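You operate a simulated robot arm through the tools that you are given. There is no shell and no other tool. Be economical: measure what you need, move in short steps, check, and stop when the job is done.

You run a simulated two-armed robot. Do the job below in one go: nothing can be reset, and whatever is moved stays where it is left.

Task
Couple the charge cart's blue and red hoses to the air unit's ports, colour to colour, and open both handwheels.
Fine: each port's blank plug goes in the white tray before its hose goes on.

Only the result counts: the job must be done as asked and must still hold three seconds after the hand-in. Knocking over, shifting, dropping, spilling or breaking anything else fails it.

Robot
Two 7-joint arms with two-finger parallel grippers on one trunk, on a base that drives. Base frame: it is fixed to the floor where the robot stands at the start and does not move with it; the origin is under the middle of the robot, x ahead of it, y to its left, z up. Readings come in cm, rad, newtons and seconds.
The left shoulder is at the start at [5, 16.1, 112.3], the right one opposite. With the tool pointing down near the work surface each hand reaches from about 22 to 68 cm from the robot's upright axis, wherever it stands, measured 20 degrees to its own side. Places, roughly: black valve of the charge cart [50, 70, 90]; blue handwheel [50, -20, 90]; blue port [50, 0, 80]; charge dial [70, 70, 100]; inside of the white tray by the air unit [70, -10, 80]; pump switch of the charge cart [70, 30, 110]; red handwheel [50, -40, 90]; red port [50, -30, 80]; start button of the charge cart [70, 40, 110]; yellow valve of the charge cart [50, 50, 90]. Payload 3.43 kg a hand.
The TCP of each hand is the grasp point between the finger pads, 3 cm short of the fingertips. In the tool frame z runs along the fingers and y along their closing line. The gripper opens to 9.4 cm. The fingers are 2.8 cm wide and 1 cm thick; the gripper's body (5 by 9.6 cm) begins 5.5 cm behind the TCP.
Orientation is that of the tool frame in the base frame, as [roll, pitch, yaw] about the fixed x, y, z axes, in that order (R = Rz(yaw) Ry(pitch) Rx(roll)). With the fingers straight down and closing along the base's y, the tool's x points along the base's -x, its y along +y and its z along -z.

Tools
- The arms move only by the tool nudge_tool. It takes "left_rows", "right_rows" or both (then of equal length, played together; a hand with none holds still); each is a list of rows, each a list of 7 numbers: the turn, a rotation vector about the base's x, y, z in units of 60 degrees (1.0 is 60 degrees), then the shift along the base's x, y, z in units of 100 mm (1.0 is 100 mm), then the finger opening in cm, from 0 to 9.4. In form: [[rx, ry, rz, dx, dy, dz, fingers], ...]. A call has 1 to 20 rows; each row is the pose to reach, as a shift and turn from the pose commanded when the call began. A call with a number of a shift or a turn outside -1 to 1 is refused whole. A row lasts 0.2 s, in which the tool goes at most 5 cm and 0.15 rad; a call with a longer step from one row to the next is refused whole, and so is a gripper value outside its range. Where a pose cannot be reached the arm comes as near as it can. A force on the tool above 40 N (or 10 N above the force at the start of the call, whichever is more), or a blocked arm, ends the call early, and 0.2 s more pass. The fingers move at their own pace (about 4.5 cm/s each) and stop on an object; they squeeze with about 30 N. The grip force told is the motor's: it shows also when the fingers shut on nothing. Time passes only in rows, and 0.2 s behind the last, so rows that repeat a pose let the fingers close. The reply holds the time, the measured pose of the TCP, the force on the tool along the base axes, the opening and the grip force, in the units named above and with some noise, with the torque about the TCP (base axes, N m) and any sound that the robot's microphone picked up.
- Cameras (640 x 400 px; columns grow to the right, rows downward): "scene" is now at [13.46, -1.02, 127.05]; the picture's right is [-0.09, -1.00, 0.00], its down [-0.41, 0.03, -0.91] and it looks along [0.91, -0.08, -0.41] (base axes); focal length 214 px, centre (320, 200). "left" rides on the left gripper at [7.6, -1.4, -10.3] in its tool frame; the picture's right is [0.18, 0.98, 0.00], its down [-0.75, 0.14, -0.64] and it looks along [-0.63, 0.12, 0.77] (tool axes); focal length 243 px, centre (320, 200). "right" rides on the right gripper at [7.6, 1.4, -10.2] in its tool frame; the picture's right is [-0.18, 0.98, 0.00], its down [-0.75, -0.14, -0.64] and it looks along [-0.63, -0.12, 0.77] (tool axes); focal length 243 px, centre (320, 200). There is no depth. A picture from a camera that has moved, and an enlarged one, comes with that camera's place and axes in the base frame and with its lens. The place of the scene camera against the robot may be out by one fixed shift of up to 1.2 cm in any direction.
- capture(camera): a new picture of that camera. It takes no simulated time.
- raise_lower(by): slides the trunk up (or, below 0, down) by that many cm; the arms and the scene camera ride with it, the base frame stays. It gives what a move gives, with no picture.
- drive_base(legs): drives the robot by 1 to 6 legs, each [ahead, left, turn to the left] in cm, cm and rad, along the robot's own axes; the way and the turn of a leg run together, so that a leg with both is an arc; at most 150 cm and 3.142 rad a leg. The arms and the cameras ride along, it lands a little off, and it stops where it bumps. It gives what a move gives.
- turn_head(pan, tilt): turns the head with the scene camera to pan (to the left, within 1.396 rad either way) and tilt (down, from -0.506 to 1.204), counted from straight ahead of the robot. It gives what a move gives.
- enlarge(camera, box): a new picture of the part [left, top, right, bottom] of that camera's present view, enlarged. It takes no simulated time.
- sign_off(): hands the job in; it is judged then, once.

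Work in short steps. Places have to be worked out from the pictures, the camera data and where the tool is seen: move nearer, look again, correct. Check each grasp and each placing, and mend what went wrong. You have 120 turns and 92 pictures in all, those below and enlarged ones among them. Open the grippers and draw the arms clear of the work before you hand the job in, unless the task says otherwise; then end with one line.

The tools are called after "Request:" as a command line: name --argument value ..., lists and objects as JSON in quotes. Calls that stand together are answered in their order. nudge_tool: Moves the arms, as the interface text tells. Its arguments: {"type":"object","properties":{"left_rows":{"type":"array","items":{"type":"array","items":{"type":"number"}}},"right_rows":{"type":"array","items":{"type":"array","items":{"type":"number"}}}},"required":[]} The other tools are called the same way: raise_lower (by) slides the trunk up or down; drive_base (legs) drives the base; turn_head (pan, tilt) turns the head that bears the scene camera; capture (camera) takes a picture; enlarge (camera, box) takes an enlarged picture of a part of a camera's view; sign_off () hands the job in.

At the start:

```text
t: 0.0
left_tool_pos: [40.47, 6.88, 117.13]
left_tcp_rot: [-3.141, 0.0, -3.14]
left_ft_force: [0.6, -1.1, 1.3]
left_ft_torque: [0.0, 0.02, 0.02]
left_finger_gap: 9.43
left_finger_force: 0.0
right_tool_pos: [28.62, -19.54, 114.92]
right_tcp_rot: [3.141, 0.0, -3.141]
right_ft_force: [-0.3, 0.4, 0.3]
right_ft_torque: [0.0, -0.01, 0.02]
right_finger_gap: 9.4
right_finger_force: 0.0
trunk travel left (down, up): [-15.0, 11.7]
robot x, y, heading: [-0.01, 0.01, 0.003]
head pan, tilt: [-0.086, 0.421]
```

scene: 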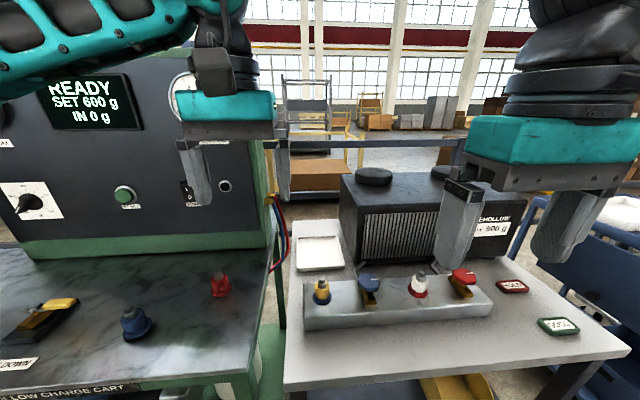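
right: 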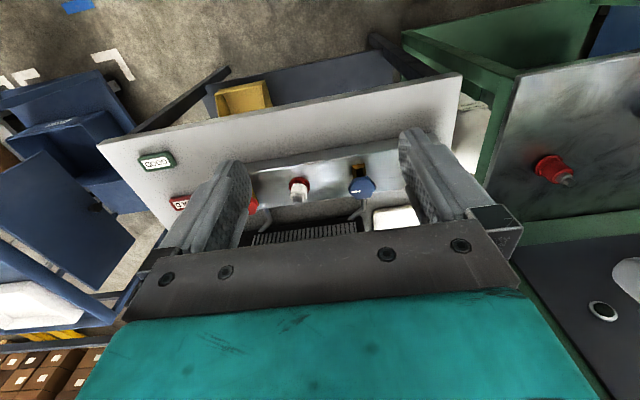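
left: 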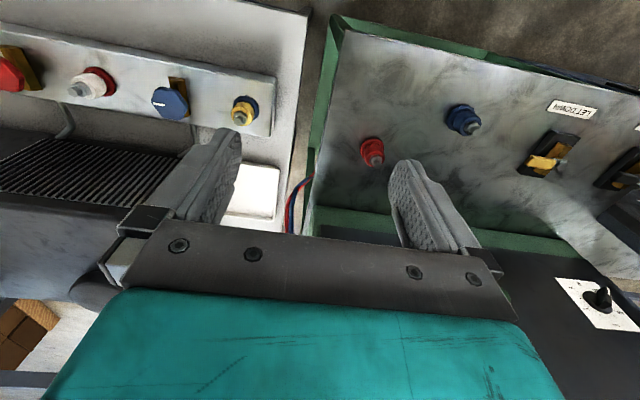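

The scene shows a manifold with a blue-ringed port (yellow plug), blue wheel, red-ringed port (white plug) and red wheel, and two hose couplings standing on the cart. I enlarge both areas to see the details.

Request:
enlarge --camera "scene" --box '[280, 220, 600, 360]'

Request:
enlarge --camera "scene" --box '[0, 200, 320, 400]'

Request:
enlarge --camera "left" --box '[0, 0, 320, 200]'

Request:
enlarge --camera "left" --box '[320, 40, 640, 240]'

```text
2.00 times, centred on (440, 290) of scene
camera zoom: at [13.46, -1.02, 127.05], right [-0.09, -1.0, 0.0], down [-0.41, 0.03, -0.91], along [0.91, -0.08, -0.41], focal length 429 px, centre (80, 20)
```

zoom: 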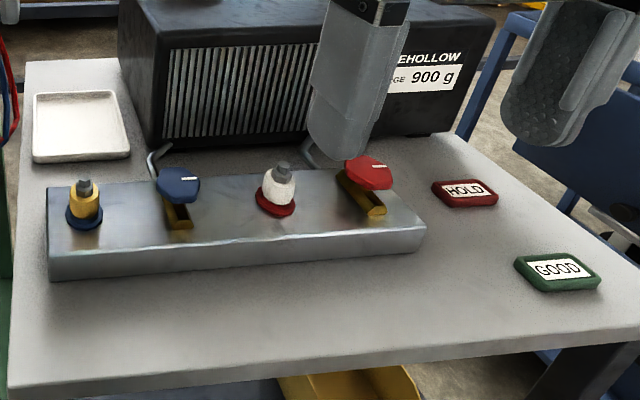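

```text
2.00 times, centred on (160, 300) of scene
camera zoom: at [13.46, -1.02, 127.05], right [-0.09, -1.0, 0.0], down [-0.41, 0.03, -0.91], along [0.91, -0.08, -0.41], focal length 429 px, centre (640, 0)
```

zoom: 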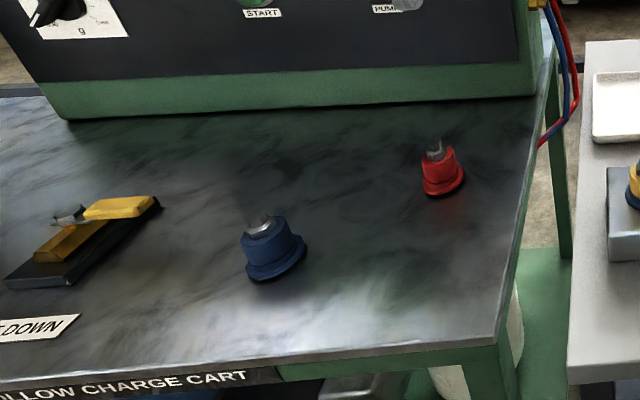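

```text
2.00 times, centred on (160, 100) of left
camera zoom: at [32.91, 5.56, 127.44], right [-0.19, 0.98, 0.0], down [0.75, 0.14, 0.64], along [0.63, 0.12, -0.77], focal length 485 px, centre (640, 400)
```

zoom: 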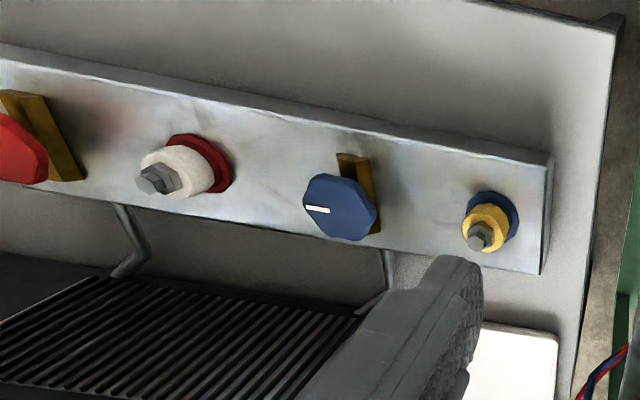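

```text
2.00 times, centred on (480, 140) of left
camera zoom: at [32.91, 5.56, 127.44], right [-0.19, 0.98, 0.0], down [0.75, 0.14, 0.64], along [0.63, 0.12, -0.77], focal length 485 px, centre (0, 320)
```

zoom: 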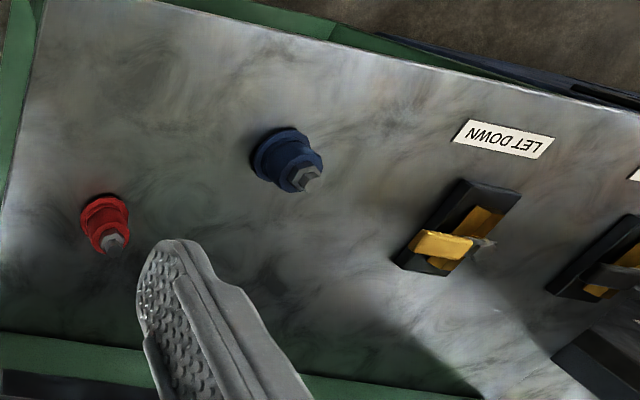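

Estimates so far: ports near [49,-4,86] and [49,-26,86], wheels near y -14 and -35, couplings near [43.5,31,90] and [51.5,18.6,90]. I move the right hand nearer for an accurate close view.

Request:
nudge_tool --right_rows '[[0, 0, 0, 0.3, 0.1, 0, 9.4], [0, 0, 0, 0.6, 0.3, -0.2, 9.4], [0, 0, 0, 0.7, 0.5, -0.5, 9.4], [0, 0, 0, 0.7, 0.5, -0.5, 9.4]]'

Request:
capture --camera "right"

```text
t: 1.0
left_tool_pos: [40.47, 6.95, 117.29]
left_tcp_rot: [-3.141, -0.001, -3.139]
left_ft_force: [0.9, 0.1, 0.1]
left_ft_torque: [-0.01, -0.02, 0.01]
left_finger_gap: 9.42
left_finger_force: 0.0
right_tool_pos: [35.5, -14.5, 109.8]
right_tcp_rot: [3.14, 0.0, 3.14]
right_ft_force: [0.0, -0.8, 0.3]
right_ft_torque: [0.01, 0.03, 0.01]
right_finger_gap: 9.41
right_finger_force: 0.1
trunk travel left (down, up): [-15.0, 11.7]
robot x, y, heading: [0.01, 0.06, -0.0]
head pan, tilt: [-0.086, 0.421]
```

```text
84 pictures are left
camera right: at [27.91, -12.97, 120.15], right [0.18, 0.98, 0.0], down [0.75, -0.14, 0.64], along [0.63, -0.12, -0.77], focal length 243 px, centre (320, 200)
```

right: 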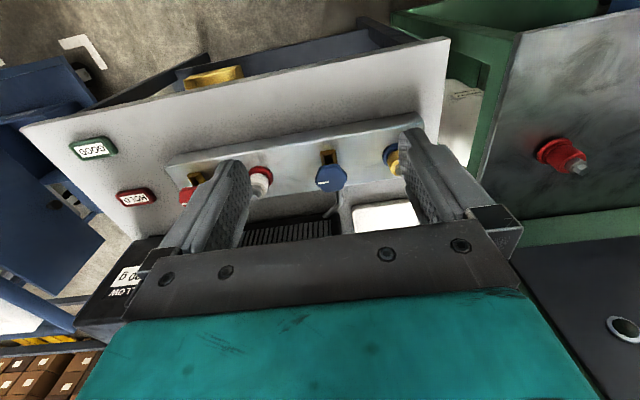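

The view between the fingers centres on the TCP, so no wrist turn is needed. I move the right hand above the red port and look.

Request:
nudge_tool --right_rows '[[0, 0, 0, 0.35, -0.35, 0, 9.4], [0, 0, 0, 0.7, -0.7, -0.1, 9.4], [0, 0, 0, 1.0, -1.0, -0.3, 9.4], [0, 0, 0, 1.0, -1.0, -0.5, 9.4], [0, 0, 0, 1.0, -1.0, -0.5, 9.4]]'

Request:
capture --camera "right"

```text
refused: row 2 steps farther than a row can; nothing moved
```

```text
83 pictures are left
camera right: at [27.91, -12.97, 120.15], right [0.18, 0.98, 0.0], down [0.75, -0.14, 0.64], along [0.63, -0.12, -0.77], focal length 243 px, centre (320, 200)
```

right: 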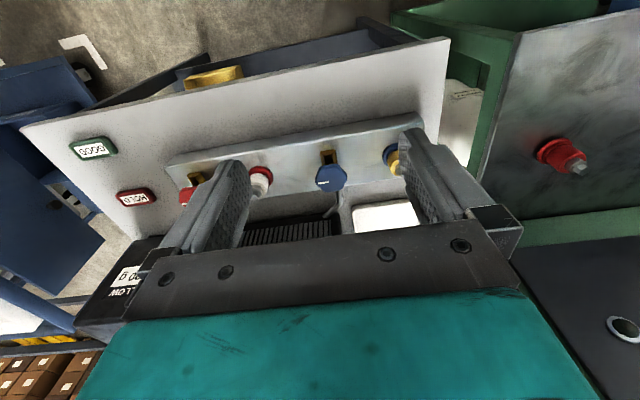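

The step was too long, so I repeat it with shorter rows.

Request:
nudge_tool --right_rows '[[0, 0, 0, 0.3, -0.3, 0, 9.4], [0, 0, 0, 0.6, -0.6, -0.1, 9.4], [0, 0, 0, 0.8, -0.9, -0.2, 9.4], [0, 0, 0, 1.0, -1.0, -0.5, 9.4], [0, 0, 0, 1.0, -1.0, -0.5, 9.4]]'

```text
t: 2.2
left_tool_pos: [40.35, 6.99, 117.23]
left_tcp_rot: [-3.138, 0.0, -3.139]
left_ft_force: [0.7, 0.6, 0.2]
left_ft_torque: [-0.01, 0.03, 0.02]
left_finger_gap: 9.38
left_finger_force: 0.0
right_tool_pos: [45.63, -24.48, 104.94]
right_tcp_rot: [-3.141, 0.003, -3.141]
right_ft_force: [0.5, -0.5, 0.1]
right_ft_torque: [0.0, -0.02, -0.01]
right_finger_gap: 9.42
right_finger_force: 0.1
trunk travel left (down, up): [-15.0, 11.7]
robot x, y, heading: [-0.3, 0.31, 0.0]
head pan, tilt: [-0.086, 0.421]
```

Now a picture from the new right-hand place.

Request:
capture --camera "right"

Request:
enlarge --camera "right" --box '[200, 60, 440, 210]'

```text
82 pictures are left
camera right: at [37.99, -23.0, 115.3], right [0.18, 0.98, 0.0], down [0.75, -0.14, 0.64], along [0.63, -0.12, -0.77], focal length 243 px, centre (320, 200)
```

right: 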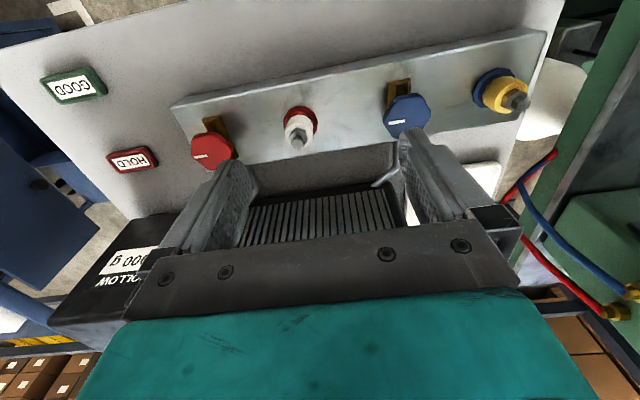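

```text
2.67 times, centred on (320, 135) of right
camera zoom: at [37.99, -23.0, 115.3], right [0.18, 0.98, 0.0], down [0.75, -0.14, 0.64], along [0.63, -0.12, -0.77], focal length 647 px, centre (320, 373)
```

zoom: 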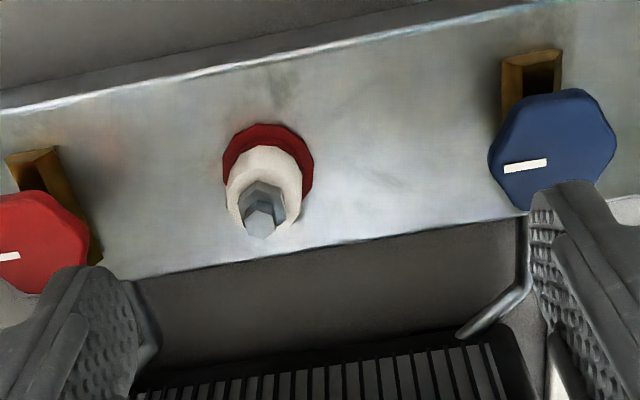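

Triangulating gives the red port ring at about [50.1,-27.9,83.7], its plug body up to 87.2 and the hex top at 89.7. The blue port is near [50.2,-4.3,83.7]. I go above the red plug.

Request:
nudge_tool --right_rows '[[0, 0, 0, 0.22, -0.17, -0.2, 7], [0, 0, 0, 0.45, -0.34, -0.5, 7], [0, 0, 0, 0.45, -0.34, -0.8, 7], [0, 0, 0, 0.45, -0.34, -1.0, 7], [0, 0, 0, 0.45, -0.34, -1.0, 7]]'

Request:
enlarge --camera "right" --box '[200, 100, 440, 250]'

```text
t: 3.4
left_tool_pos: [40.48, 6.92, 117.25]
left_tcp_rot: [-3.141, -0.001, -3.14]
left_ft_force: [-0.2, 0.0, -0.1]
left_ft_torque: [0.03, -0.01, 0.01]
left_finger_gap: 9.41
left_finger_force: 0.1
right_tool_pos: [50.14, -28.0, 95.03]
right_tcp_rot: [3.141, 0.0, 3.141]
right_ft_force: [0.3, 0.2, 1.0]
right_ft_torque: [0.01, -0.01, 0.02]
right_finger_gap: 7.0
right_finger_force: 0.0
trunk travel left (down, up): [-15.0, 11.7]
robot x, y, heading: [0.11, -0.05, 0.001]
head pan, tilt: [-0.086, 0.421]
```

```text
2.67 times, centred on (320, 175) of right
camera zoom: at [42.52, -26.43, 105.37], right [0.18, 0.98, 0.0], down [0.75, -0.14, 0.64], along [0.63, -0.12, -0.77], focal length 647 px, centre (320, 267)
```

zoom: 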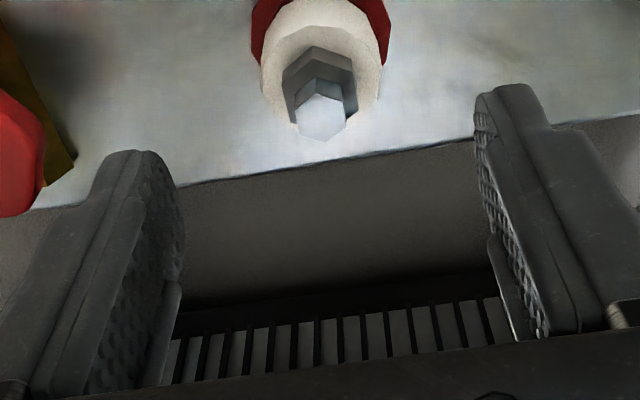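

The plug is right below (hex top ≈ [50.2,-27.9,89.7]). I descend to z 87.6 and close.

Request:
nudge_tool --right_rows '[[0, 0, 0, 0, 0.01, -0.35, 6.5], [0, 0, 0, 0, 0.01, -0.6, 6], [0, 0, 0, 0, 0.01, -0.74, 6], [0, 0, 0, 0, 0.01, -0.74, 3], [0, 0, 0, 0, 0.01, -0.74, 0], [0, 0, 0, 0, 0.01, -0.74, 0], [0, 0, 0, 0, 0.01, -0.74, 0]]'

Request:
enlarge --camera "right" --box '[200, 100, 440, 250]'

```text
t: 5.0
left_tool_pos: [40.38, 6.85, 117.29]
left_tcp_rot: [-3.141, 0.0, -3.139]
left_ft_force: [-0.2, -0.4, 0.0]
left_ft_torque: [0.04, 0.0, 0.0]
left_finger_gap: 9.4
left_finger_force: 0.0
right_tool_pos: [50.16, -27.94, 87.66]
right_tcp_rot: [3.141, -0.001, -3.141]
right_ft_force: [-1.3, -0.5, -3.1]
right_ft_torque: [-0.07, -0.54, -0.06]
right_finger_gap: 3.5
right_finger_force: 45.1
trunk travel left (down, up): [-15.0, 11.7]
robot x, y, heading: [-0.24, -0.29, 0.003]
head pan, tilt: [-0.086, 0.421]
```

```text
2.67 times, centred on (320, 175) of right
camera zoom: at [42.51, -26.4, 97.92], right [0.18, 0.98, 0.0], down [0.75, -0.14, 0.64], along [0.63, -0.12, -0.77], focal length 647 px, centre (320, 267)
```

zoom: 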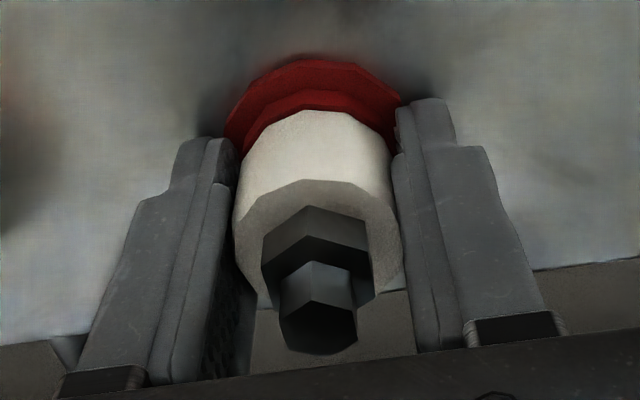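

Grip holds the white plug at 3.5 cm. I try a gentle straight pull up.

Request:
nudge_tool --right_rows '[[0, 0, 0, 0, 0.01, 0.03, 0], [0, 0, 0, 0, 0.01, 0.08, 0], [0, 0, 0, 0, 0.01, 0.15, 0]]'

```text
t: 5.7
left_tool_pos: [40.67, 6.75, 116.98]
left_tcp_rot: [3.141, -0.001, -3.139]
left_ft_force: [0.2, 0.4, 0.7]
left_ft_torque: [-0.02, -0.01, -0.02]
left_finger_gap: 9.4
left_finger_force: 0.2
right_tool_pos: [50.09, -28.02, 87.69]
right_tcp_rot: [-3.14, -0.01, 3.141]
right_ft_force: [12.1, -2.0, -16.4]
right_ft_torque: [0.04, -0.68, 0.28]
right_finger_gap: 3.52
right_finger_force: 45.4
trunk travel left (down, up): [-15.0, 11.7]
robot x, y, heading: [-0.08, -0.07, 0.001]
head pan, tilt: [-0.086, 0.421]
stopped in row 3 (right hand): the force on the tool passed its limit at 45 N (the readings are from after the stop); the commanded pose is now the measured one
```

It resists past 40 N, so it is likely screwed or bayonet-locked. I try a counterclockwise turn (seen from above) and watch the torque.

Request:
nudge_tool --right_rows '[[0, 0, 0.1, 0, 0, 0, 0], [0, 0, 0.2, 0, 0, 0, 0], [0, 0, 0.3, 0, 0, 0, 0], [0, 0, 0.4, 0, 0, 0, 0]]'

Request:
enlarge --camera "right" --box '[200, 100, 440, 250]'

```text
t: 6.7
left_tool_pos: [40.25, 6.66, 117.28]
left_tcp_rot: [-3.14, 0.002, -3.139]
left_ft_force: [-0.4, 0.7, 0.6]
left_ft_torque: [0.03, -0.01, -0.04]
left_finger_gap: 9.38
left_finger_force: 0.0
right_tool_pos: [49.47, -28.17, 87.73]
right_tcp_rot: [-3.139, -0.022, -2.73]
right_ft_force: [-23.6, -4.3, -16.5]
right_ft_torque: [0.48, 1.0, -3.08]
right_finger_gap: 4.53
right_finger_force: 45.1
trunk travel left (down, up): [-15.0, 11.7]
robot x, y, heading: [0.11, -0.06, 0.004]
head pan, tilt: [-0.086, 0.421]
```

```text
2.67 times, centred on (320, 175) of right
camera zoom: at [42.18, -29.63, 98.16], right [-0.22, 0.97, -0.01], down [0.76, 0.18, 0.63], along [0.61, 0.14, -0.78], focal length 647 px, centre (320, 267)
```

zoom: 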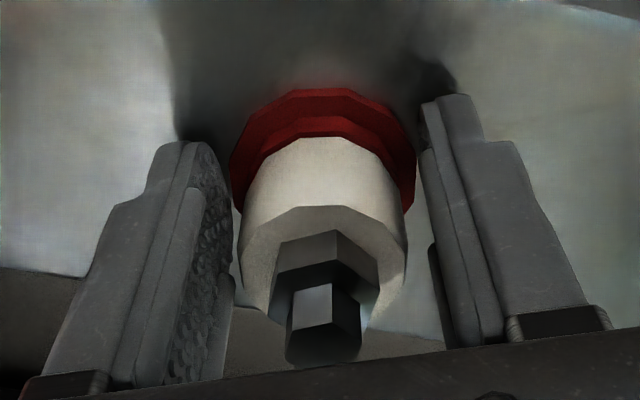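

The gap widened to 4.5 as I turned, so the plug did not follow and the fingers rode over its corners. I turn back, reopen and regrip squarely to start from zero load.

Request:
nudge_tool --right_rows '[[0, 0, 0, 0, 0, 0, 6], [0, 0, -0.1, 0.02, 0, 0, 6], [0, 0, -0.2, 0.05, 0.02, 0, 6], [0, 0, -0.3, 0.07, 0.02, 0, 6], [0, 0, -0.4, 0.07, 0.02, 0, 6], [0, 0, -0.4, 0.07, 0.02, 0, 6], [0, 0, -0.4, 0.07, 0.02, 0, 6]]'

Request:
enlarge --camera "right" --box '[240, 100, 400, 200]'

```text
t: 8.3
left_tool_pos: [40.47, 6.85, 117.21]
left_tcp_rot: [3.141, 0.001, -3.14]
left_ft_force: [-0.8, 0.2, -0.3]
left_ft_torque: [0.02, 0.01, -0.01]
left_finger_gap: 9.38
left_finger_force: 0.0
right_tool_pos: [50.6, -27.62, 88.03]
right_tcp_rot: [-3.139, -0.008, 3.141]
right_ft_force: [-0.8, 0.2, -0.3]
right_ft_torque: [0.0, 0.01, 0.0]
right_finger_gap: 5.99
right_finger_force: 0.1
trunk travel left (down, up): [-15.0, 11.7]
robot x, y, heading: [-0.18, 0.02, 0.003]
head pan, tilt: [-0.086, 0.421]
```

```text
4.00 times, centred on (320, 150) of right
camera zoom: at [43.09, -26.0, 98.33], right [0.18, 0.98, -0.01], down [0.76, -0.14, 0.64], along [0.62, -0.12, -0.77], focal length 970 px, centre (320, 400)
```

zoom: 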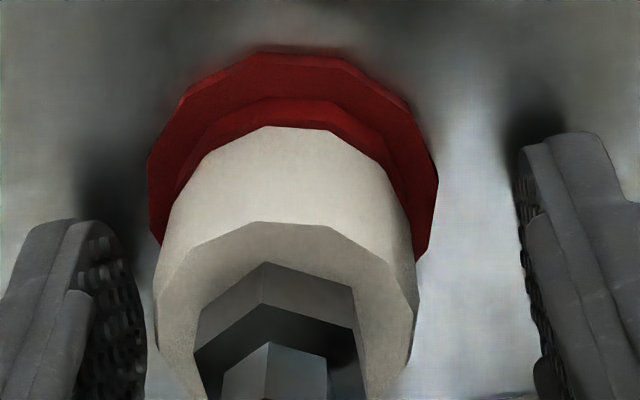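

The hex looks unturned. I regrip, centred, and try small turns in each direction with no pull.

Request:
nudge_tool --right_rows '[[0, 0, 0, -0.04, -0.03, -0.05, 6], [0, 0, 0, -0.04, -0.03, -0.05, 3], [0, 0, 0, -0.04, -0.03, -0.05, 0], [0, 0, 0, -0.04, -0.03, -0.05, 0], [0, 0, -0.08, -0.04, -0.03, -0.05, 0], [0, 0, -0.16, -0.04, -0.03, -0.05, 0], [0, 0, -0.16, -0.04, -0.03, -0.05, 0]]'

```text
t: 9.9
left_tool_pos: [40.29, 6.89, 117.31]
left_tcp_rot: [-3.141, 0.0, -3.14]
left_ft_force: [0.3, -0.7, -0.5]
left_ft_torque: [0.03, 0.01, -0.02]
left_finger_gap: 9.39
left_finger_force: 0.1
right_tool_pos: [50.08, -27.89, 87.52]
right_tcp_rot: [-3.135, -0.011, 2.98]
right_ft_force: [-8.9, -6.2, 7.7]
right_ft_torque: [-0.12, 0.79, 2.92]
right_finger_gap: 4.01
right_finger_force: 44.9
trunk travel left (down, up): [-15.0, 11.7]
robot x, y, heading: [0.29, 0.19, 0.002]
head pan, tilt: [-0.086, 0.421]
```

Clockwise is solid too. I return to square and try counterclockwise with zero pull to be sure.

Request:
nudge_tool --right_rows '[[0, 0, 0.08, 0, 0, 0, 0], [0, 0, 0.16, 0, 0, 0, 0], [0, 0, 0.24, 0, 0, 0, 0], [0, 0, 0.32, 0, 0, 0, 0], [0, 0, 0.32, 0, 0, 0, 0]]'

```text
t: 11.1
left_tool_pos: [40.53, 6.96, 117.11]
left_tcp_rot: [-3.142, -0.004, -3.14]
left_ft_force: [0.9, 0.3, -0.1]
left_ft_torque: [0.01, -0.04, -0.02]
left_finger_gap: 9.4
left_finger_force: 0.1
right_tool_pos: [50.44, -27.97, 87.56]
right_tcp_rot: [-3.138, -0.005, -2.981]
right_ft_force: [12.6, -0.4, -1.7]
right_ft_torque: [0.05, -1.11, -2.8]
right_finger_gap: 3.96
right_finger_force: 44.9
trunk travel left (down, up): [-15.0, 11.7]
robot x, y, heading: [0.33, 0.12, -0.004]
head pan, tilt: [-0.086, 0.421]
```

It doesn't turn either way, so it must be a stiff pull. I square up and load it gradually from below the limit.

Request:
nudge_tool --right_rows '[[0, 0, -0.08, -0.03, 0, 0, 0], [0, 0, -0.155, -0.03, 0.0, 0, 0], [0, 0, -0.155, -0.03, 0, 0.03, 0], [0, 0, -0.155, -0.03, 0, 0.05, 0], [0, 0, -0.155, -0.03, 0, 0.06, 0], [0, 0, -0.155, -0.03, 0, 0.07, 0], [0, 0, -0.155, -0.03, 0, 0.07, 0]]'

```text
t: 12.4
left_tool_pos: [40.66, 6.79, 117.18]
left_tcp_rot: [3.141, -0.002, -3.138]
left_ft_force: [0.2, -0.8, 0.0]
left_ft_torque: [0.02, 0.05, -0.01]
left_finger_gap: 9.39
left_finger_force: 0.0
right_tool_pos: [50.15, -27.98, 87.5]
right_tcp_rot: [-3.139, -0.007, 3.14]
right_ft_force: [12.7, 0.0, -17.1]
right_ft_torque: [0.34, -1.18, -0.46]
right_finger_gap: 3.55
right_finger_force: 45.2
trunk travel left (down, up): [-15.0, 11.7]
robot x, y, heading: [-0.09, -0.08, 0.002]
head pan, tilt: [-0.086, 0.421]
stopped in row 6 (right hand): the force on the tool passed its limit at 42 N (the readings are from after the stop); the commanded pose is now the measured one
```

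I hold the load just under the limit and ramp from there.

Request:
nudge_tool --right_rows '[[0, 0, 0, -0.01, 0, 0.01, 0], [0, 0, 0, -0.02, 0, 0.02, 0], [0, 0, 0, -0.02, 0, 0.025, 0]]'

Request:
nudge_tool --right_rows '[[0, 0, 0, 0, 0, 0.005, 0], [0, 0, 0, 0, 0, 0.01, 0], [0, 0, 0, 0, 0, 0.01, 0]]'

```text
t: 13.0
left_tool_pos: [40.63, 6.8, 117.15]
left_tcp_rot: [3.141, -0.002, -3.138]
left_ft_force: [0.0, -0.4, -0.1]
left_ft_torque: [0.04, 0.01, 0.01]
left_finger_gap: 9.41
left_finger_force: 0.1
right_tool_pos: [50.15, -27.87, 87.57]
right_tcp_rot: [-3.135, -0.004, 3.141]
right_ft_force: [13.2, -0.1, -17.5]
right_ft_torque: [0.04, -0.94, 0.12]
right_finger_gap: 3.53
right_finger_force: 44.7
trunk travel left (down, up): [-15.0, 11.7]
robot x, y, heading: [0.09, -0.05, 0.004]
head pan, tilt: [-0.086, 0.421]
stopped in row 2 (right hand): the force on the tool passed its limit at 42 N (the readings are from after the stop); the commanded pose is now the measured one
```

```text
t: 13.8
left_tool_pos: [40.76, 6.76, 116.99]
left_tcp_rot: [3.141, -0.004, -3.137]
left_ft_force: [1.2, 0.9, -0.2]
left_ft_torque: [0.02, 0.02, 0.01]
left_finger_gap: 9.4
left_finger_force: 0.0
right_tool_pos: [50.18, -27.88, 87.44]
right_tcp_rot: [-3.138, -0.006, -3.141]
right_ft_force: [18.0, -1.9, -35.1]
right_ft_torque: [-0.12, -1.76, -0.08]
right_finger_gap: 3.56
right_finger_force: 45.4
trunk travel left (down, up): [-15.0, 11.7]
robot x, y, heading: [-0.01, 0.15, 0.002]
head pan, tilt: [-0.086, 0.421]
```

Now 39 N is held statically. I go on a little further, easing the sideways load.

Request:
nudge_tool --right_rows '[[0, 0, 0, 0.015, 0, 0.003, 0], [0, 0, 0, 0.02, 0, 0.006, 0], [0, 0, 0, 0.02, 0, 0.01, 0], [0, 0, 0, 0.02, 0, 0.014, 0]]'

Request:
enlarge --camera "right" --box '[220, 90, 420, 215]'

```text
t: 14.8
left_tool_pos: [40.72, 6.85, 117.03]
left_tcp_rot: [3.141, -0.004, -3.136]
left_ft_force: [0.4, 0.8, 0.5]
left_ft_torque: [0.01, 0.03, 0.0]
left_finger_gap: 9.41
left_finger_force: 0.1
right_tool_pos: [50.18, -27.86, 87.45]
right_tcp_rot: [-3.135, -0.014, -3.141]
right_ft_force: [6.9, 0.4, -39.8]
right_ft_torque: [0.58, -1.28, -0.61]
right_finger_gap: 3.52
right_finger_force: 45.0
trunk travel left (down, up): [-15.0, 11.7]
robot x, y, heading: [0.22, 0.03, 0.003]
head pan, tilt: [-0.086, 0.421]
```

```text
3.20 times, centred on (320, 152) of right
camera zoom: at [42.77, -26.34, 97.92], right [0.18, 0.98, -0.01], down [0.76, -0.14, 0.63], along [0.62, -0.12, -0.77], focal length 776 px, centre (320, 352)
```

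zoom: 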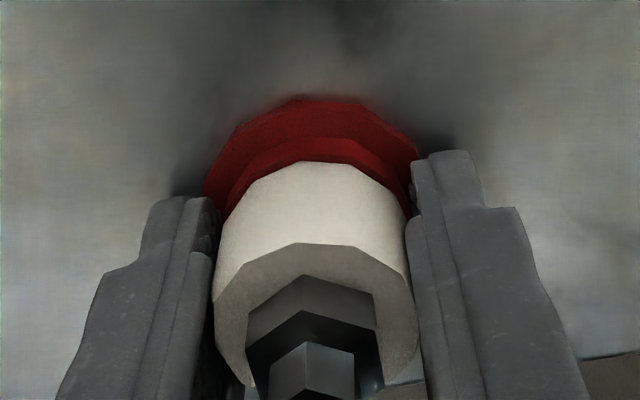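

Still no movement at 40 N. I unload and try the bayonet way: push down about 20–25 N, then turn counterclockwise.

Request:
nudge_tool --right_rows '[[0, 0, 0, -0.01, 0, -0.03, 0], [0, 0, 0, -0.01, 0, -0.06, 0], [0, 0, 0, -0.01, 0, -0.08, 0], [0, 0, 0, -0.01, 0, -0.09, 0], [0, 0, 0.08, -0.01, 0, -0.09, 0], [0, 0, 0.16, -0.01, 0, -0.09, 0], [0, 0, 0.16, -0.01, 0, -0.09, 0]]'

```text
t: 16.4
left_tool_pos: [40.33, 6.99, 117.3]
left_tcp_rot: [-3.14, 0.001, -3.137]
left_ft_force: [-0.1, -0.5, -0.6]
left_ft_torque: [0.04, -0.03, -0.01]
left_finger_gap: 9.4
left_finger_force: 0.1
right_tool_pos: [50.01, -27.96, 87.5]
right_tcp_rot: [-3.136, 0.005, -2.984]
right_ft_force: [2.1, -9.4, 28.4]
right_ft_torque: [0.9, 0.75, -3.1]
right_finger_gap: 4.0
right_finger_force: 45.1
trunk travel left (down, up): [-15.0, 11.7]
robot x, y, heading: [-0.04, -0.1, 0.006]
head pan, tilt: [-0.086, 0.421]
```

Still solid. I let go, back off, and look for whatever locks it: the wheels, the unit and the cart labels.

Request:
nudge_tool --right_rows '[[0, 0, 0, 0, 0, 0.05, 5], [0, 0, 0, 0, 0, 0.08, 7], [0, 0, -0.08, 0, 0, 0.2, 7], [0, 0, -0.155, 0, 0, 0.5, 7], [0, 0, -0.155, -0.2, 0.2, 0.8, 9], [0, 0, -0.155, -0.5, 0.4, 0.9, 9], [0, 0, -0.155, -0.5, 0.6, 0.9, 9]]'

Request:
capture --camera "right"

Request:
enlarge --camera "scene" --box '[290, 240, 490, 365]'

Request:
turn_head --pan 0.9 --tilt 0.4

Request:
capture --camera "scene"

```text
t: 18.0
left_tool_pos: [40.56, 6.89, 117.1]
left_tcp_rot: [3.141, 0.0, -3.139]
left_ft_force: [-0.8, 1.4, 0.5]
left_ft_torque: [0.0, 0.0, -0.01]
left_finger_gap: 9.38
left_finger_force: 0.2
right_tool_pos: [44.82, -21.83, 96.19]
right_tcp_rot: [-3.137, -0.003, -3.137]
right_ft_force: [0.1, 0.6, -0.5]
right_ft_torque: [-0.04, 0.0, -0.01]
right_finger_gap: 9.01
right_finger_force: 0.0
trunk travel left (down, up): [-15.0, 11.7]
robot x, y, heading: [0.25, 0.36, -0.0]
head pan, tilt: [-0.086, 0.421]
```

```text
75 pictures are left
camera right: at [37.33, -20.28, 106.53], right [0.18, 0.98, -0.01], down [0.76, -0.13, 0.64], along [0.63, -0.12, -0.77], focal length 243 px, centre (320, 200)
```

right: 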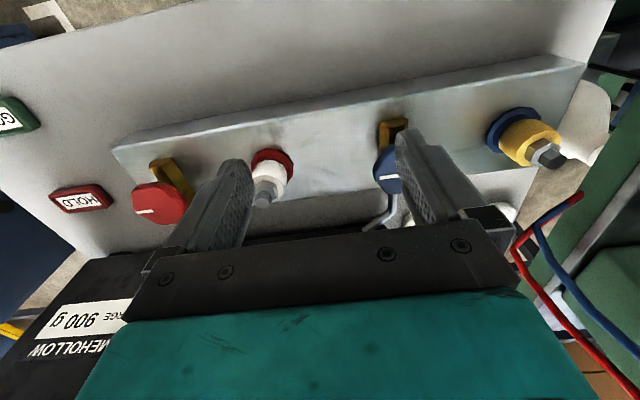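

```text
3.20 times, centred on (390, 302) of scene
camera zoom: at [13.53, -0.96, 127.05], right [-0.08, -1.0, 0.0], down [-0.41, 0.03, -0.91], along [0.91, -0.08, -0.41], focal length 686 px, centre (96, -128)
```

zoom: 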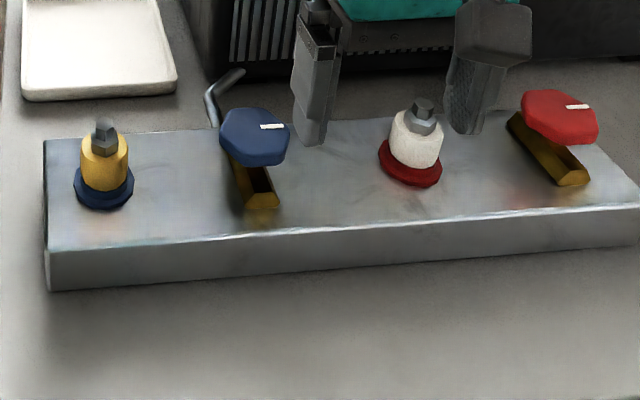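

```text
t: 19.3
left_tool_pos: [40.44, 7.01, 117.22]
left_tcp_rot: [3.141, 0.0, -3.137]
left_ft_force: [-0.4, 0.0, 0.5]
left_ft_torque: [0.0, 0.02, -0.03]
left_finger_gap: 9.39
left_finger_force: 0.1
right_tool_pos: [44.96, -21.9, 96.15]
right_tcp_rot: [-3.136, -0.002, -3.136]
right_ft_force: [0.3, -0.3, -0.2]
right_ft_torque: [0.01, 0.05, -0.01]
right_finger_gap: 8.99
right_finger_force: 0.1
trunk travel left (down, up): [-15.0, 11.7]
robot x, y, heading: [-0.03, 0.17, -0.004]
head pan, tilt: [0.901, 0.4]
```

```text
73 pictures are left
camera scene: at [10.06, 7.05, 127.24], right [0.78, -0.62, 0.0], down [-0.24, -0.3, -0.92], along [0.57, 0.72, -0.39], focal length 214 px, centre (320, 200)
```

scene: 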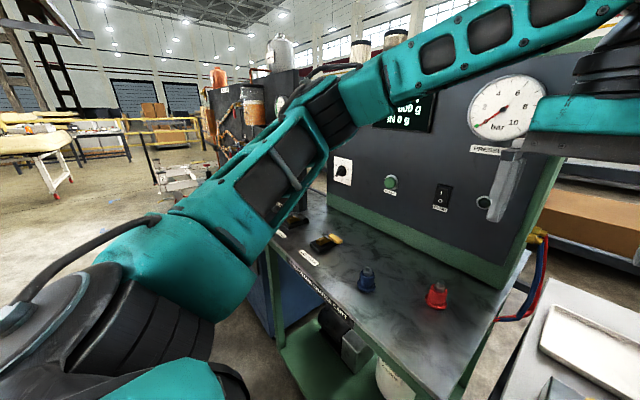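

New thought: at z 87.6 my fingertips reached 84.6, probably gripping the fixed red collar of the port rather than the plug. I regrip higher (TCP 89.2, tips at 86.2) and watch whether the gap is smaller.

Request:
nudge_tool --right_rows '[[0, 0, 0, 0.2, -0.3, 0, 7], [0, 0, 0, 0.53, -0.6, 0, 7], [0, 0, 0, 0.53, -0.6, -0.3, 6], [0, 0, 0, 0.53, -0.6, -0.6, 6], [0, 0, 0, 0.53, -0.6, -0.69, 6], [0, 0, 0, 0.53, -0.6, -0.69, 0], [0, 0, 0, 0.53, -0.6, -0.69, 0], [0, 0, 0, 0.53, -0.6, -0.69, 0], [0, 0, 0, 0.53, -0.6, -0.69, 0]]'

Request:
enlarge --camera "right" --box '[220, 90, 420, 215]'

```text
t: 21.3
left_tool_pos: [40.43, 6.95, 117.26]
left_tcp_rot: [-3.141, 0.001, -3.139]
left_ft_force: [0.0, 0.3, 0.3]
left_ft_torque: [0.0, 0.03, 0.0]
left_finger_gap: 9.39
left_finger_force: 0.0
right_tool_pos: [50.32, -28.0, 89.32]
right_tcp_rot: [-3.134, -0.002, -3.136]
right_ft_force: [0.8, -4.5, 0.5]
right_ft_torque: [-0.02, 0.0, 0.0]
right_finger_gap: 3.39
right_finger_force: 29.9
trunk travel left (down, up): [-15.0, 11.7]
robot x, y, heading: [0.21, -0.12, 0.0]
head pan, tilt: [0.901, 0.4]
```

```text
3.20 times, centred on (320, 152) of right
camera zoom: at [42.82, -26.36, 99.56], right [0.18, 0.98, -0.01], down [0.76, -0.13, 0.64], along [0.63, -0.12, -0.77], focal length 776 px, centre (320, 352)
```

zoom: 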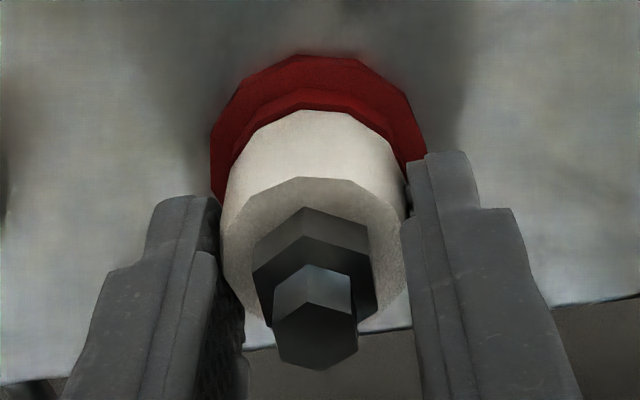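

Gap is now 3.39 with 30 N (previously 3.5 and 45 N), so this is the plug itself. I pull gently.

Request:
nudge_tool --right_rows '[[0, 0, 0, 0, 0, 0.03, 0], [0, 0, 0, 0, 0, 0.06, 0], [0, 0, 0, 0, 0, 0.1, 0], [0, 0, 0, 0, 0, 0.15, 0]]'

```text
t: 22.3
left_tool_pos: [40.52, 7.06, 117.23]
left_tcp_rot: [-3.141, 0.0, -3.137]
left_ft_force: [0.9, 0.0, 0.1]
left_ft_torque: [0.02, -0.02, -0.05]
left_finger_gap: 9.38
left_finger_force: 0.0
right_tool_pos: [50.27, -27.75, 90.95]
right_tcp_rot: [-3.137, -0.001, -3.137]
right_ft_force: [0.3, 0.1, -1.6]
right_ft_torque: [0.0, -0.08, -0.02]
right_finger_gap: 3.39
right_finger_force: 30.5
trunk travel left (down, up): [-15.0, 11.7]
robot x, y, heading: [-0.01, 0.39, -0.002]
head pan, tilt: [0.901, 0.4]
```

It comes up freely. I lift it 8 cm more and check it's in hand.

Request:
nudge_tool --right_rows '[[0, 0, 0, 0, 0, 0.2, 0], [0, 0, 0, 0, 0, 0.5, 0], [0, 0, 0, 0, 0.1, 0.8, 0], [0, 0, 0, 0, 0.1, 0.8, 0]]'

Request:
capture --camera "right"

Request:
turn_head --pan 0.0 --tilt 0.55

Request:
capture --camera "scene"

```text
t: 23.3
left_tool_pos: [40.45, 7.0, 117.16]
left_tcp_rot: [3.141, 0.0, -3.138]
left_ft_force: [0.6, -0.2, -0.7]
left_ft_torque: [0.04, 0.01, 0.0]
left_finger_gap: 9.4
left_finger_force: 0.0
right_tool_pos: [50.21, -26.86, 98.95]
right_tcp_rot: [-3.135, -0.003, -3.135]
right_ft_force: [0.0, -0.2, -1.6]
right_ft_torque: [-0.02, 0.05, -0.02]
right_finger_gap: 3.4
right_finger_force: 29.4
trunk travel left (down, up): [-15.0, 11.7]
robot x, y, heading: [0.4, -0.06, 0.004]
head pan, tilt: [0.901, 0.4]
```

```text
71 pictures are left
camera right: at [42.72, -25.31, 109.15], right [0.18, 0.98, -0.01], down [0.76, -0.13, 0.64], along [0.63, -0.12, -0.77], focal length 243 px, centre (320, 200)
```

right: 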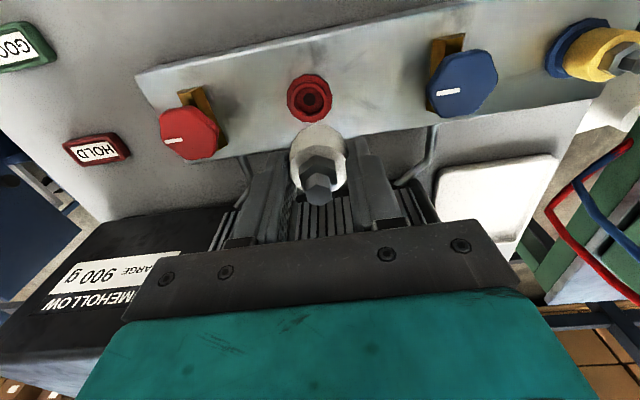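

```text
t: 24.5
left_tool_pos: [40.42, 7.0, 117.27]
left_tcp_rot: [-3.141, 0.0, -3.139]
left_ft_force: [-0.5, 0.1, 0.6]
left_ft_torque: [-0.02, -0.01, -0.01]
left_finger_gap: 9.39
left_finger_force: 0.1
right_tool_pos: [50.21, -26.74, 98.88]
right_tcp_rot: [-3.136, -0.004, -3.136]
right_ft_force: [0.3, 0.5, -1.9]
right_ft_torque: [0.0, -0.01, 0.01]
right_finger_gap: 3.38
right_finger_force: 30.1
trunk travel left (down, up): [-15.0, 11.7]
robot x, y, heading: [0.34, -0.1, 0.0]
head pan, tilt: [0.0, 0.55]
```

```text
70 pictures are left
camera scene: at [13.29, -0.2, 125.87], right [0.0, -1.0, 0.0], down [-0.52, 0.0, -0.85], along [0.85, 0.0, -0.52], focal length 214 px, centre (320, 200)
```

scene: 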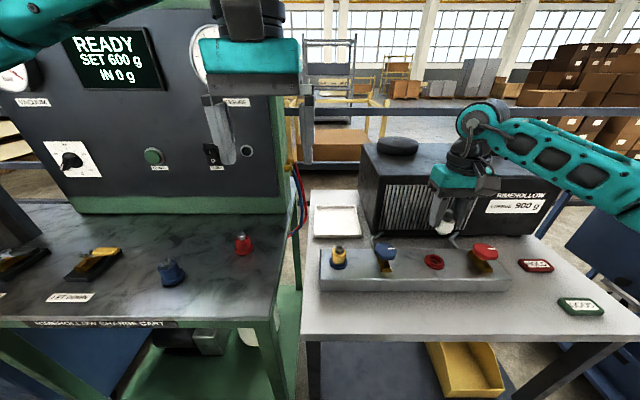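

The red port is empty and the plug is in hand. The tray spans about x 64–79, y -13–1. It's at the edge of reach, so I drive ahead 5 cm.

Request:
drive_base --legs '[[5, 0, 0]]'

```text
t: 25.5
left_tool_pos: [45.05, 7.0, 117.15]
left_tcp_rot: [3.141, -0.002, -3.135]
left_ft_force: [-0.7, -0.6, -0.2]
left_ft_torque: [0.01, -0.01, 0.01]
left_finger_gap: 9.38
left_finger_force: 0.1
right_tool_pos: [54.77, -26.82, 98.76]
right_tcp_rot: [-3.138, -0.004, -3.136]
right_ft_force: [-0.5, 0.0, -1.1]
right_ft_torque: [0.02, 0.0, 0.01]
right_finger_gap: 3.4
right_finger_force: 29.7
trunk travel left (down, up): [-15.0, 11.7]
robot x, y, heading: [4.79, 0.18, 0.003]
head pan, tilt: [0.0, 0.55]
stopped in leg 1: the robot was blocked; the commanded pose is now the measured one
```

It bumped at 4.8 cm; I back off 1 cm so nothing is touched and take a picture to check that nothing shifted.

Request:
drive_base --legs '[[-1.2, 0, 0]]'

Request:
capture --camera "scene"

```text
t: 26.3
left_tool_pos: [43.85, 6.86, 117.22]
left_tcp_rot: [-3.141, -0.001, -3.137]
left_ft_force: [-0.9, 0.6, 0.4]
left_ft_torque: [0.0, 0.01, 0.0]
left_finger_gap: 9.39
left_finger_force: 0.1
right_tool_pos: [53.55, -26.86, 98.84]
right_tcp_rot: [-3.137, -0.001, -3.137]
right_ft_force: [-0.1, 0.1, -0.9]
right_ft_torque: [-0.02, -0.04, 0.03]
right_finger_gap: 3.37
right_finger_force: 29.6
trunk travel left (down, up): [-15.0, 11.7]
robot x, y, heading: [3.65, 0.13, -0.003]
head pan, tilt: [0.0, 0.55]
```

```text
69 pictures are left
camera scene: at [16.53, -0.21, 125.88], right [0.0, -1.0, 0.0], down [-0.52, 0.0, -0.85], along [0.85, 0.0, -0.52], focal length 214 px, centre (320, 200)
```

scene: 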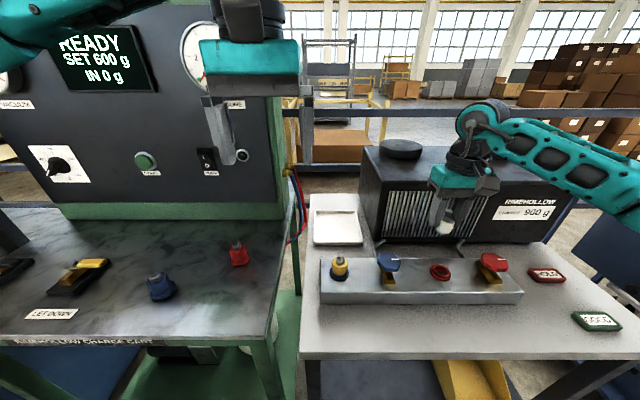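

Nothing has shifted. I enlarge on the tray to pin down its extent.

Request:
enlarge --camera "scene" --box '[280, 170, 440, 270]'

```text
4.00 times, centred on (360, 220) of scene
camera zoom: at [16.53, -0.21, 125.88], right [0.0, -1.0, 0.0], down [-0.52, 0.0, -0.85], along [0.85, 0.0, -0.52], focal length 858 px, centre (160, 120)
```

zoom: 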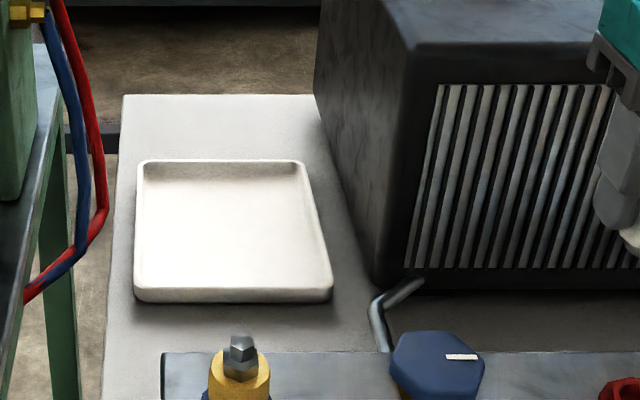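

Tray spans x 65–82, y -13.4–1.8, and the unit's side wall is at y ≈ -16.5. I move the plug sideways first, then forward over the tray.

Request:
nudge_tool --right_rows '[[0, 0, 0, 0, 0.3, 0.15, 0], [0, 0, 0, 0, 0.7, 0.3, 0], [0, 0, 0, 0.1, 1.0, 0.3, 0], [0, 0, 0, 0.1, 1.0, 0.3, 0]]'

Request:
nudge_tool --right_rows '[[0, 0, 0, 0, 0.4, 0, 0], [0, 0, 0, 0, 0.8, 0, 0], [0, 0, 0, 0.3, 0.94, 0, 0], [0, 0, 0, 0.7, 0.94, 0, 0], [0, 0, 0, 0.95, 0.94, 0, 0], [0, 0, 0, 0.95, 0.94, 0, 0]]'

Request:
nudge_tool --right_rows '[[0, 0, 0, 0.3, 0, -0.1, 0], [0, 0, 0, 0.6, 0, -0.3, 0], [0, 0, 0, 0.65, 0, -0.6, 0], [0, 0, 0, 0.65, 0, -0.6, 0]]'

Request:
capture --camera "right"

Request:
capture --camera "scene"

```text
t: 27.3
left_tool_pos: [43.85, 6.81, 116.99]
left_tcp_rot: [-3.142, -0.001, -3.137]
left_ft_force: [-0.4, -1.1, -0.4]
left_ft_torque: [0.0, -0.02, -0.03]
left_finger_gap: 9.38
left_finger_force: 0.0
right_tool_pos: [54.52, -16.78, 101.71]
right_tcp_rot: [-3.138, -0.001, -3.136]
right_ft_force: [-0.7, 0.2, -1.8]
right_ft_torque: [-0.03, -0.01, 0.01]
right_finger_gap: 3.36
right_finger_force: 29.7
trunk travel left (down, up): [-15.0, 11.7]
robot x, y, heading: [3.2, 0.19, -0.001]
head pan, tilt: [0.0, 0.55]
```

```text
t: 28.7
left_tool_pos: [43.89, 6.91, 117.11]
left_tcp_rot: [3.141, -0.002, -3.138]
left_ft_force: [-0.5, -0.5, -0.5]
left_ft_torque: [0.01, -0.01, 0.0]
left_finger_gap: 9.39
left_finger_force: 0.1
right_tool_pos: [64.14, -7.56, 101.76]
right_tcp_rot: [-3.136, -0.002, -3.134]
right_ft_force: [0.2, 0.7, -1.6]
right_ft_torque: [0.0, 0.02, -0.03]
right_finger_gap: 3.39
right_finger_force: 30.2
trunk travel left (down, up): [-15.0, 11.7]
robot x, y, heading: [3.53, 0.35, -0.001]
head pan, tilt: [0.0, 0.55]
```

```text
t: 29.7
left_tool_pos: [43.81, 6.92, 117.14]
left_tcp_rot: [3.141, -0.002, -3.139]
left_ft_force: [0.2, -0.4, 0.5]
left_ft_torque: [-0.02, -0.02, 0.0]
left_finger_gap: 9.39
left_finger_force: 0.0
right_tool_pos: [66.52, -9.22, 96.6]
right_tcp_rot: [-3.135, -0.005, -3.137]
right_ft_force: [-0.5, -0.1, -0.9]
right_ft_torque: [-0.01, 0.02, -0.04]
right_finger_gap: 3.4
right_finger_force: 30.6
right hand out of reach, approached as far as the arm can: row 1, 2, 3, 4
trunk travel left (down, up): [-15.0, 11.7]
robot x, y, heading: [3.57, 0.2, 0.002]
head pan, tilt: [0.0, 0.55]
```

```text
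67 pictures are left
camera right: at [59.0, -7.58, 106.92], right [0.18, 0.98, -0.01], down [0.76, -0.13, 0.64], along [0.63, -0.12, -0.77], focal length 243 px, centre (320, 200)
```

right: 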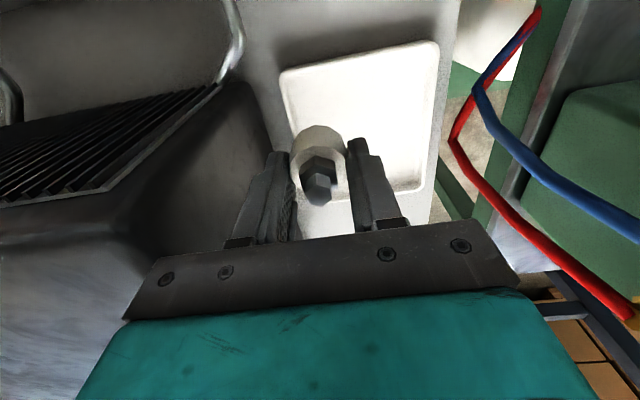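

```text
66 pictures are left
camera scene: at [16.6, -0.22, 125.87], right [0.0, -1.0, 0.0], down [-0.52, 0.0, -0.85], along [0.85, 0.0, -0.52], focal length 214 px, centre (320, 200)
```

scene: 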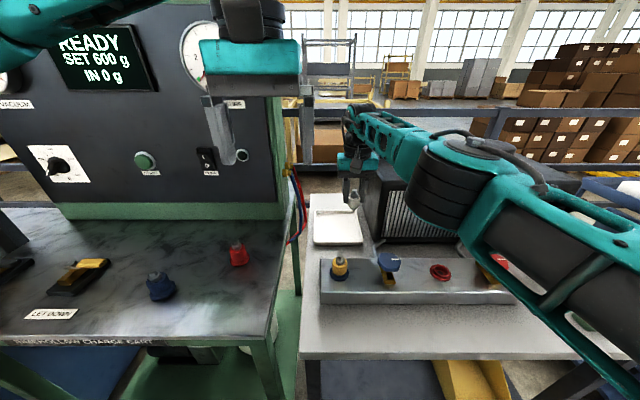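

The arm is at its limit at x 66.5; I need about 3 cm more. Tilting the fingers forward by 12–15° gains that reach.

Request:
nudge_tool --right_rows '[[0, -0.1, 0, 0, 0, 0, 0], [0, -0.2, 0, 0, 0, 0, 0], [0, -0.25, 0, 0, 0, 0, 0], [0, -0.25, 0, 0, 0, 0, 0]]'

```text
t: 30.7
left_tool_pos: [43.81, 6.92, 117.04]
left_tcp_rot: [-3.141, -0.002, -3.137]
left_ft_force: [0.0, -0.4, 0.3]
left_ft_torque: [-0.02, 0.04, -0.02]
left_finger_gap: 9.41
left_finger_force: 0.0
right_tool_pos: [66.59, -9.09, 96.74]
right_tcp_rot: [-3.133, 0.26, -3.135]
right_ft_force: [0.4, 0.3, -2.4]
right_ft_torque: [0.01, 0.0, -0.06]
right_finger_gap: 3.42
right_finger_force: 30.0
trunk travel left (down, up): [-15.0, 11.7]
robot x, y, heading: [3.4, 0.0, 0.002]
head pan, tilt: [0.0, 0.55]
```

The pose held with the tilt, so now I can go forward: to about x 70, y -7.5, z 92.

Request:
nudge_tool --right_rows '[[0, 0, 0, 0.2, 0.1, -0.1, 0], [0, 0, 0, 0.35, 0.15, -0.3, 0], [0, 0, 0, 0.35, 0.15, -0.5, 0], [0, 0, 0, 0.35, 0.15, -0.5, 0]]'

Request:
enlarge --camera "right" --box '[200, 0, 520, 200]'

Request:
enlarge --camera "scene" --box '[280, 170, 440, 270]'

```text
t: 31.7
left_tool_pos: [43.83, 7.03, 117.09]
left_tcp_rot: [3.141, -0.001, -3.138]
left_ft_force: [-0.3, 0.0, 0.4]
left_ft_torque: [0.0, -0.04, 0.0]
left_finger_gap: 9.41
left_finger_force: 0.0
right_tool_pos: [70.08, -7.52, 91.88]
right_tcp_rot: [-3.133, 0.261, -3.137]
right_ft_force: [0.7, 0.0, -1.9]
right_ft_torque: [0.0, 0.0, -0.01]
right_finger_gap: 3.39
right_finger_force: 29.6
trunk travel left (down, up): [-15.0, 11.7]
robot x, y, heading: [3.45, 0.04, -0.002]
head pan, tilt: [0.0, 0.55]
```

```text
2.00 times, centred on (360, 100) of right
camera zoom: at [60.02, -5.97, 99.83], right [0.17, 0.98, 0.04], down [0.56, -0.13, 0.81], along [0.81, -0.12, -0.58], focal length 485 px, centre (240, 400)
```

zoom: 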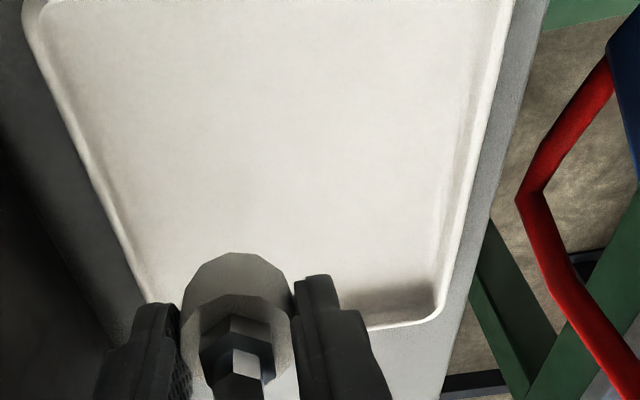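

```text
4.00 times, centred on (360, 220) of scene
camera zoom: at [16.59, -0.2, 125.87], right [0.0, -1.0, 0.0], down [-0.52, 0.0, -0.85], along [0.85, 0.0, -0.52], focal length 858 px, centre (160, 120)
```

zoom: 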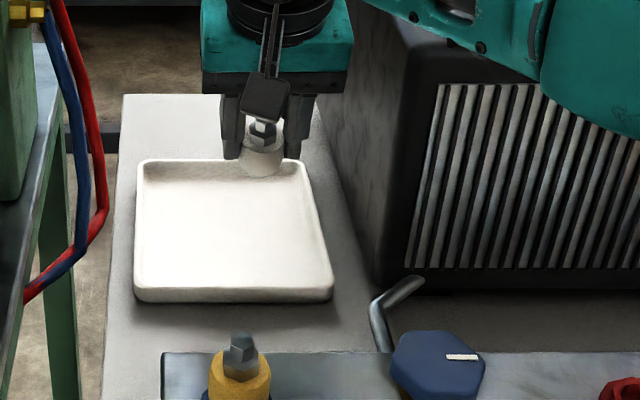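

The plug hangs over the tray interior. I lower in small steps and look for contact.

Request:
nudge_tool --right_rows '[[0, 0, 0, 0, 0, -0.2, 0], [0, 0, 0, 0, 0, -0.35, 0], [0, 0, 0, 0, 0, -0.45, 0], [0, 0, 0, 0, 0, -0.5, 0]]'

Request:
enlarge --camera "scene" --box '[280, 170, 440, 270]'

```text
t: 32.7
left_tool_pos: [43.78, 6.84, 117.16]
left_tcp_rot: [-3.14, -0.002, -3.138]
left_ft_force: [0.6, 0.1, -0.5]
left_ft_torque: [-0.02, 0.02, -0.01]
left_finger_gap: 9.39
left_finger_force: 0.1
right_tool_pos: [70.11, -7.56, 86.8]
right_tcp_rot: [-3.134, 0.258, -3.137]
right_ft_force: [0.3, 1.1, -2.0]
right_ft_torque: [0.0, 0.01, -0.03]
right_finger_gap: 3.38
right_finger_force: 30.1
trunk travel left (down, up): [-15.0, 11.7]
robot x, y, heading: [3.45, 0.24, -0.001]
head pan, tilt: [0.0, 0.55]
```

```text
4.00 times, centred on (360, 220) of scene
camera zoom: at [16.59, -0.2, 125.87], right [0.0, -1.0, 0.0], down [-0.52, 0.0, -0.85], along [0.85, 0.0, -0.52], focal length 858 px, centre (160, 120)
```

zoom: 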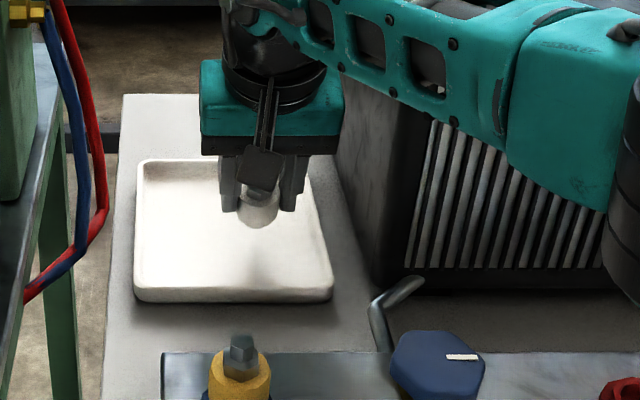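

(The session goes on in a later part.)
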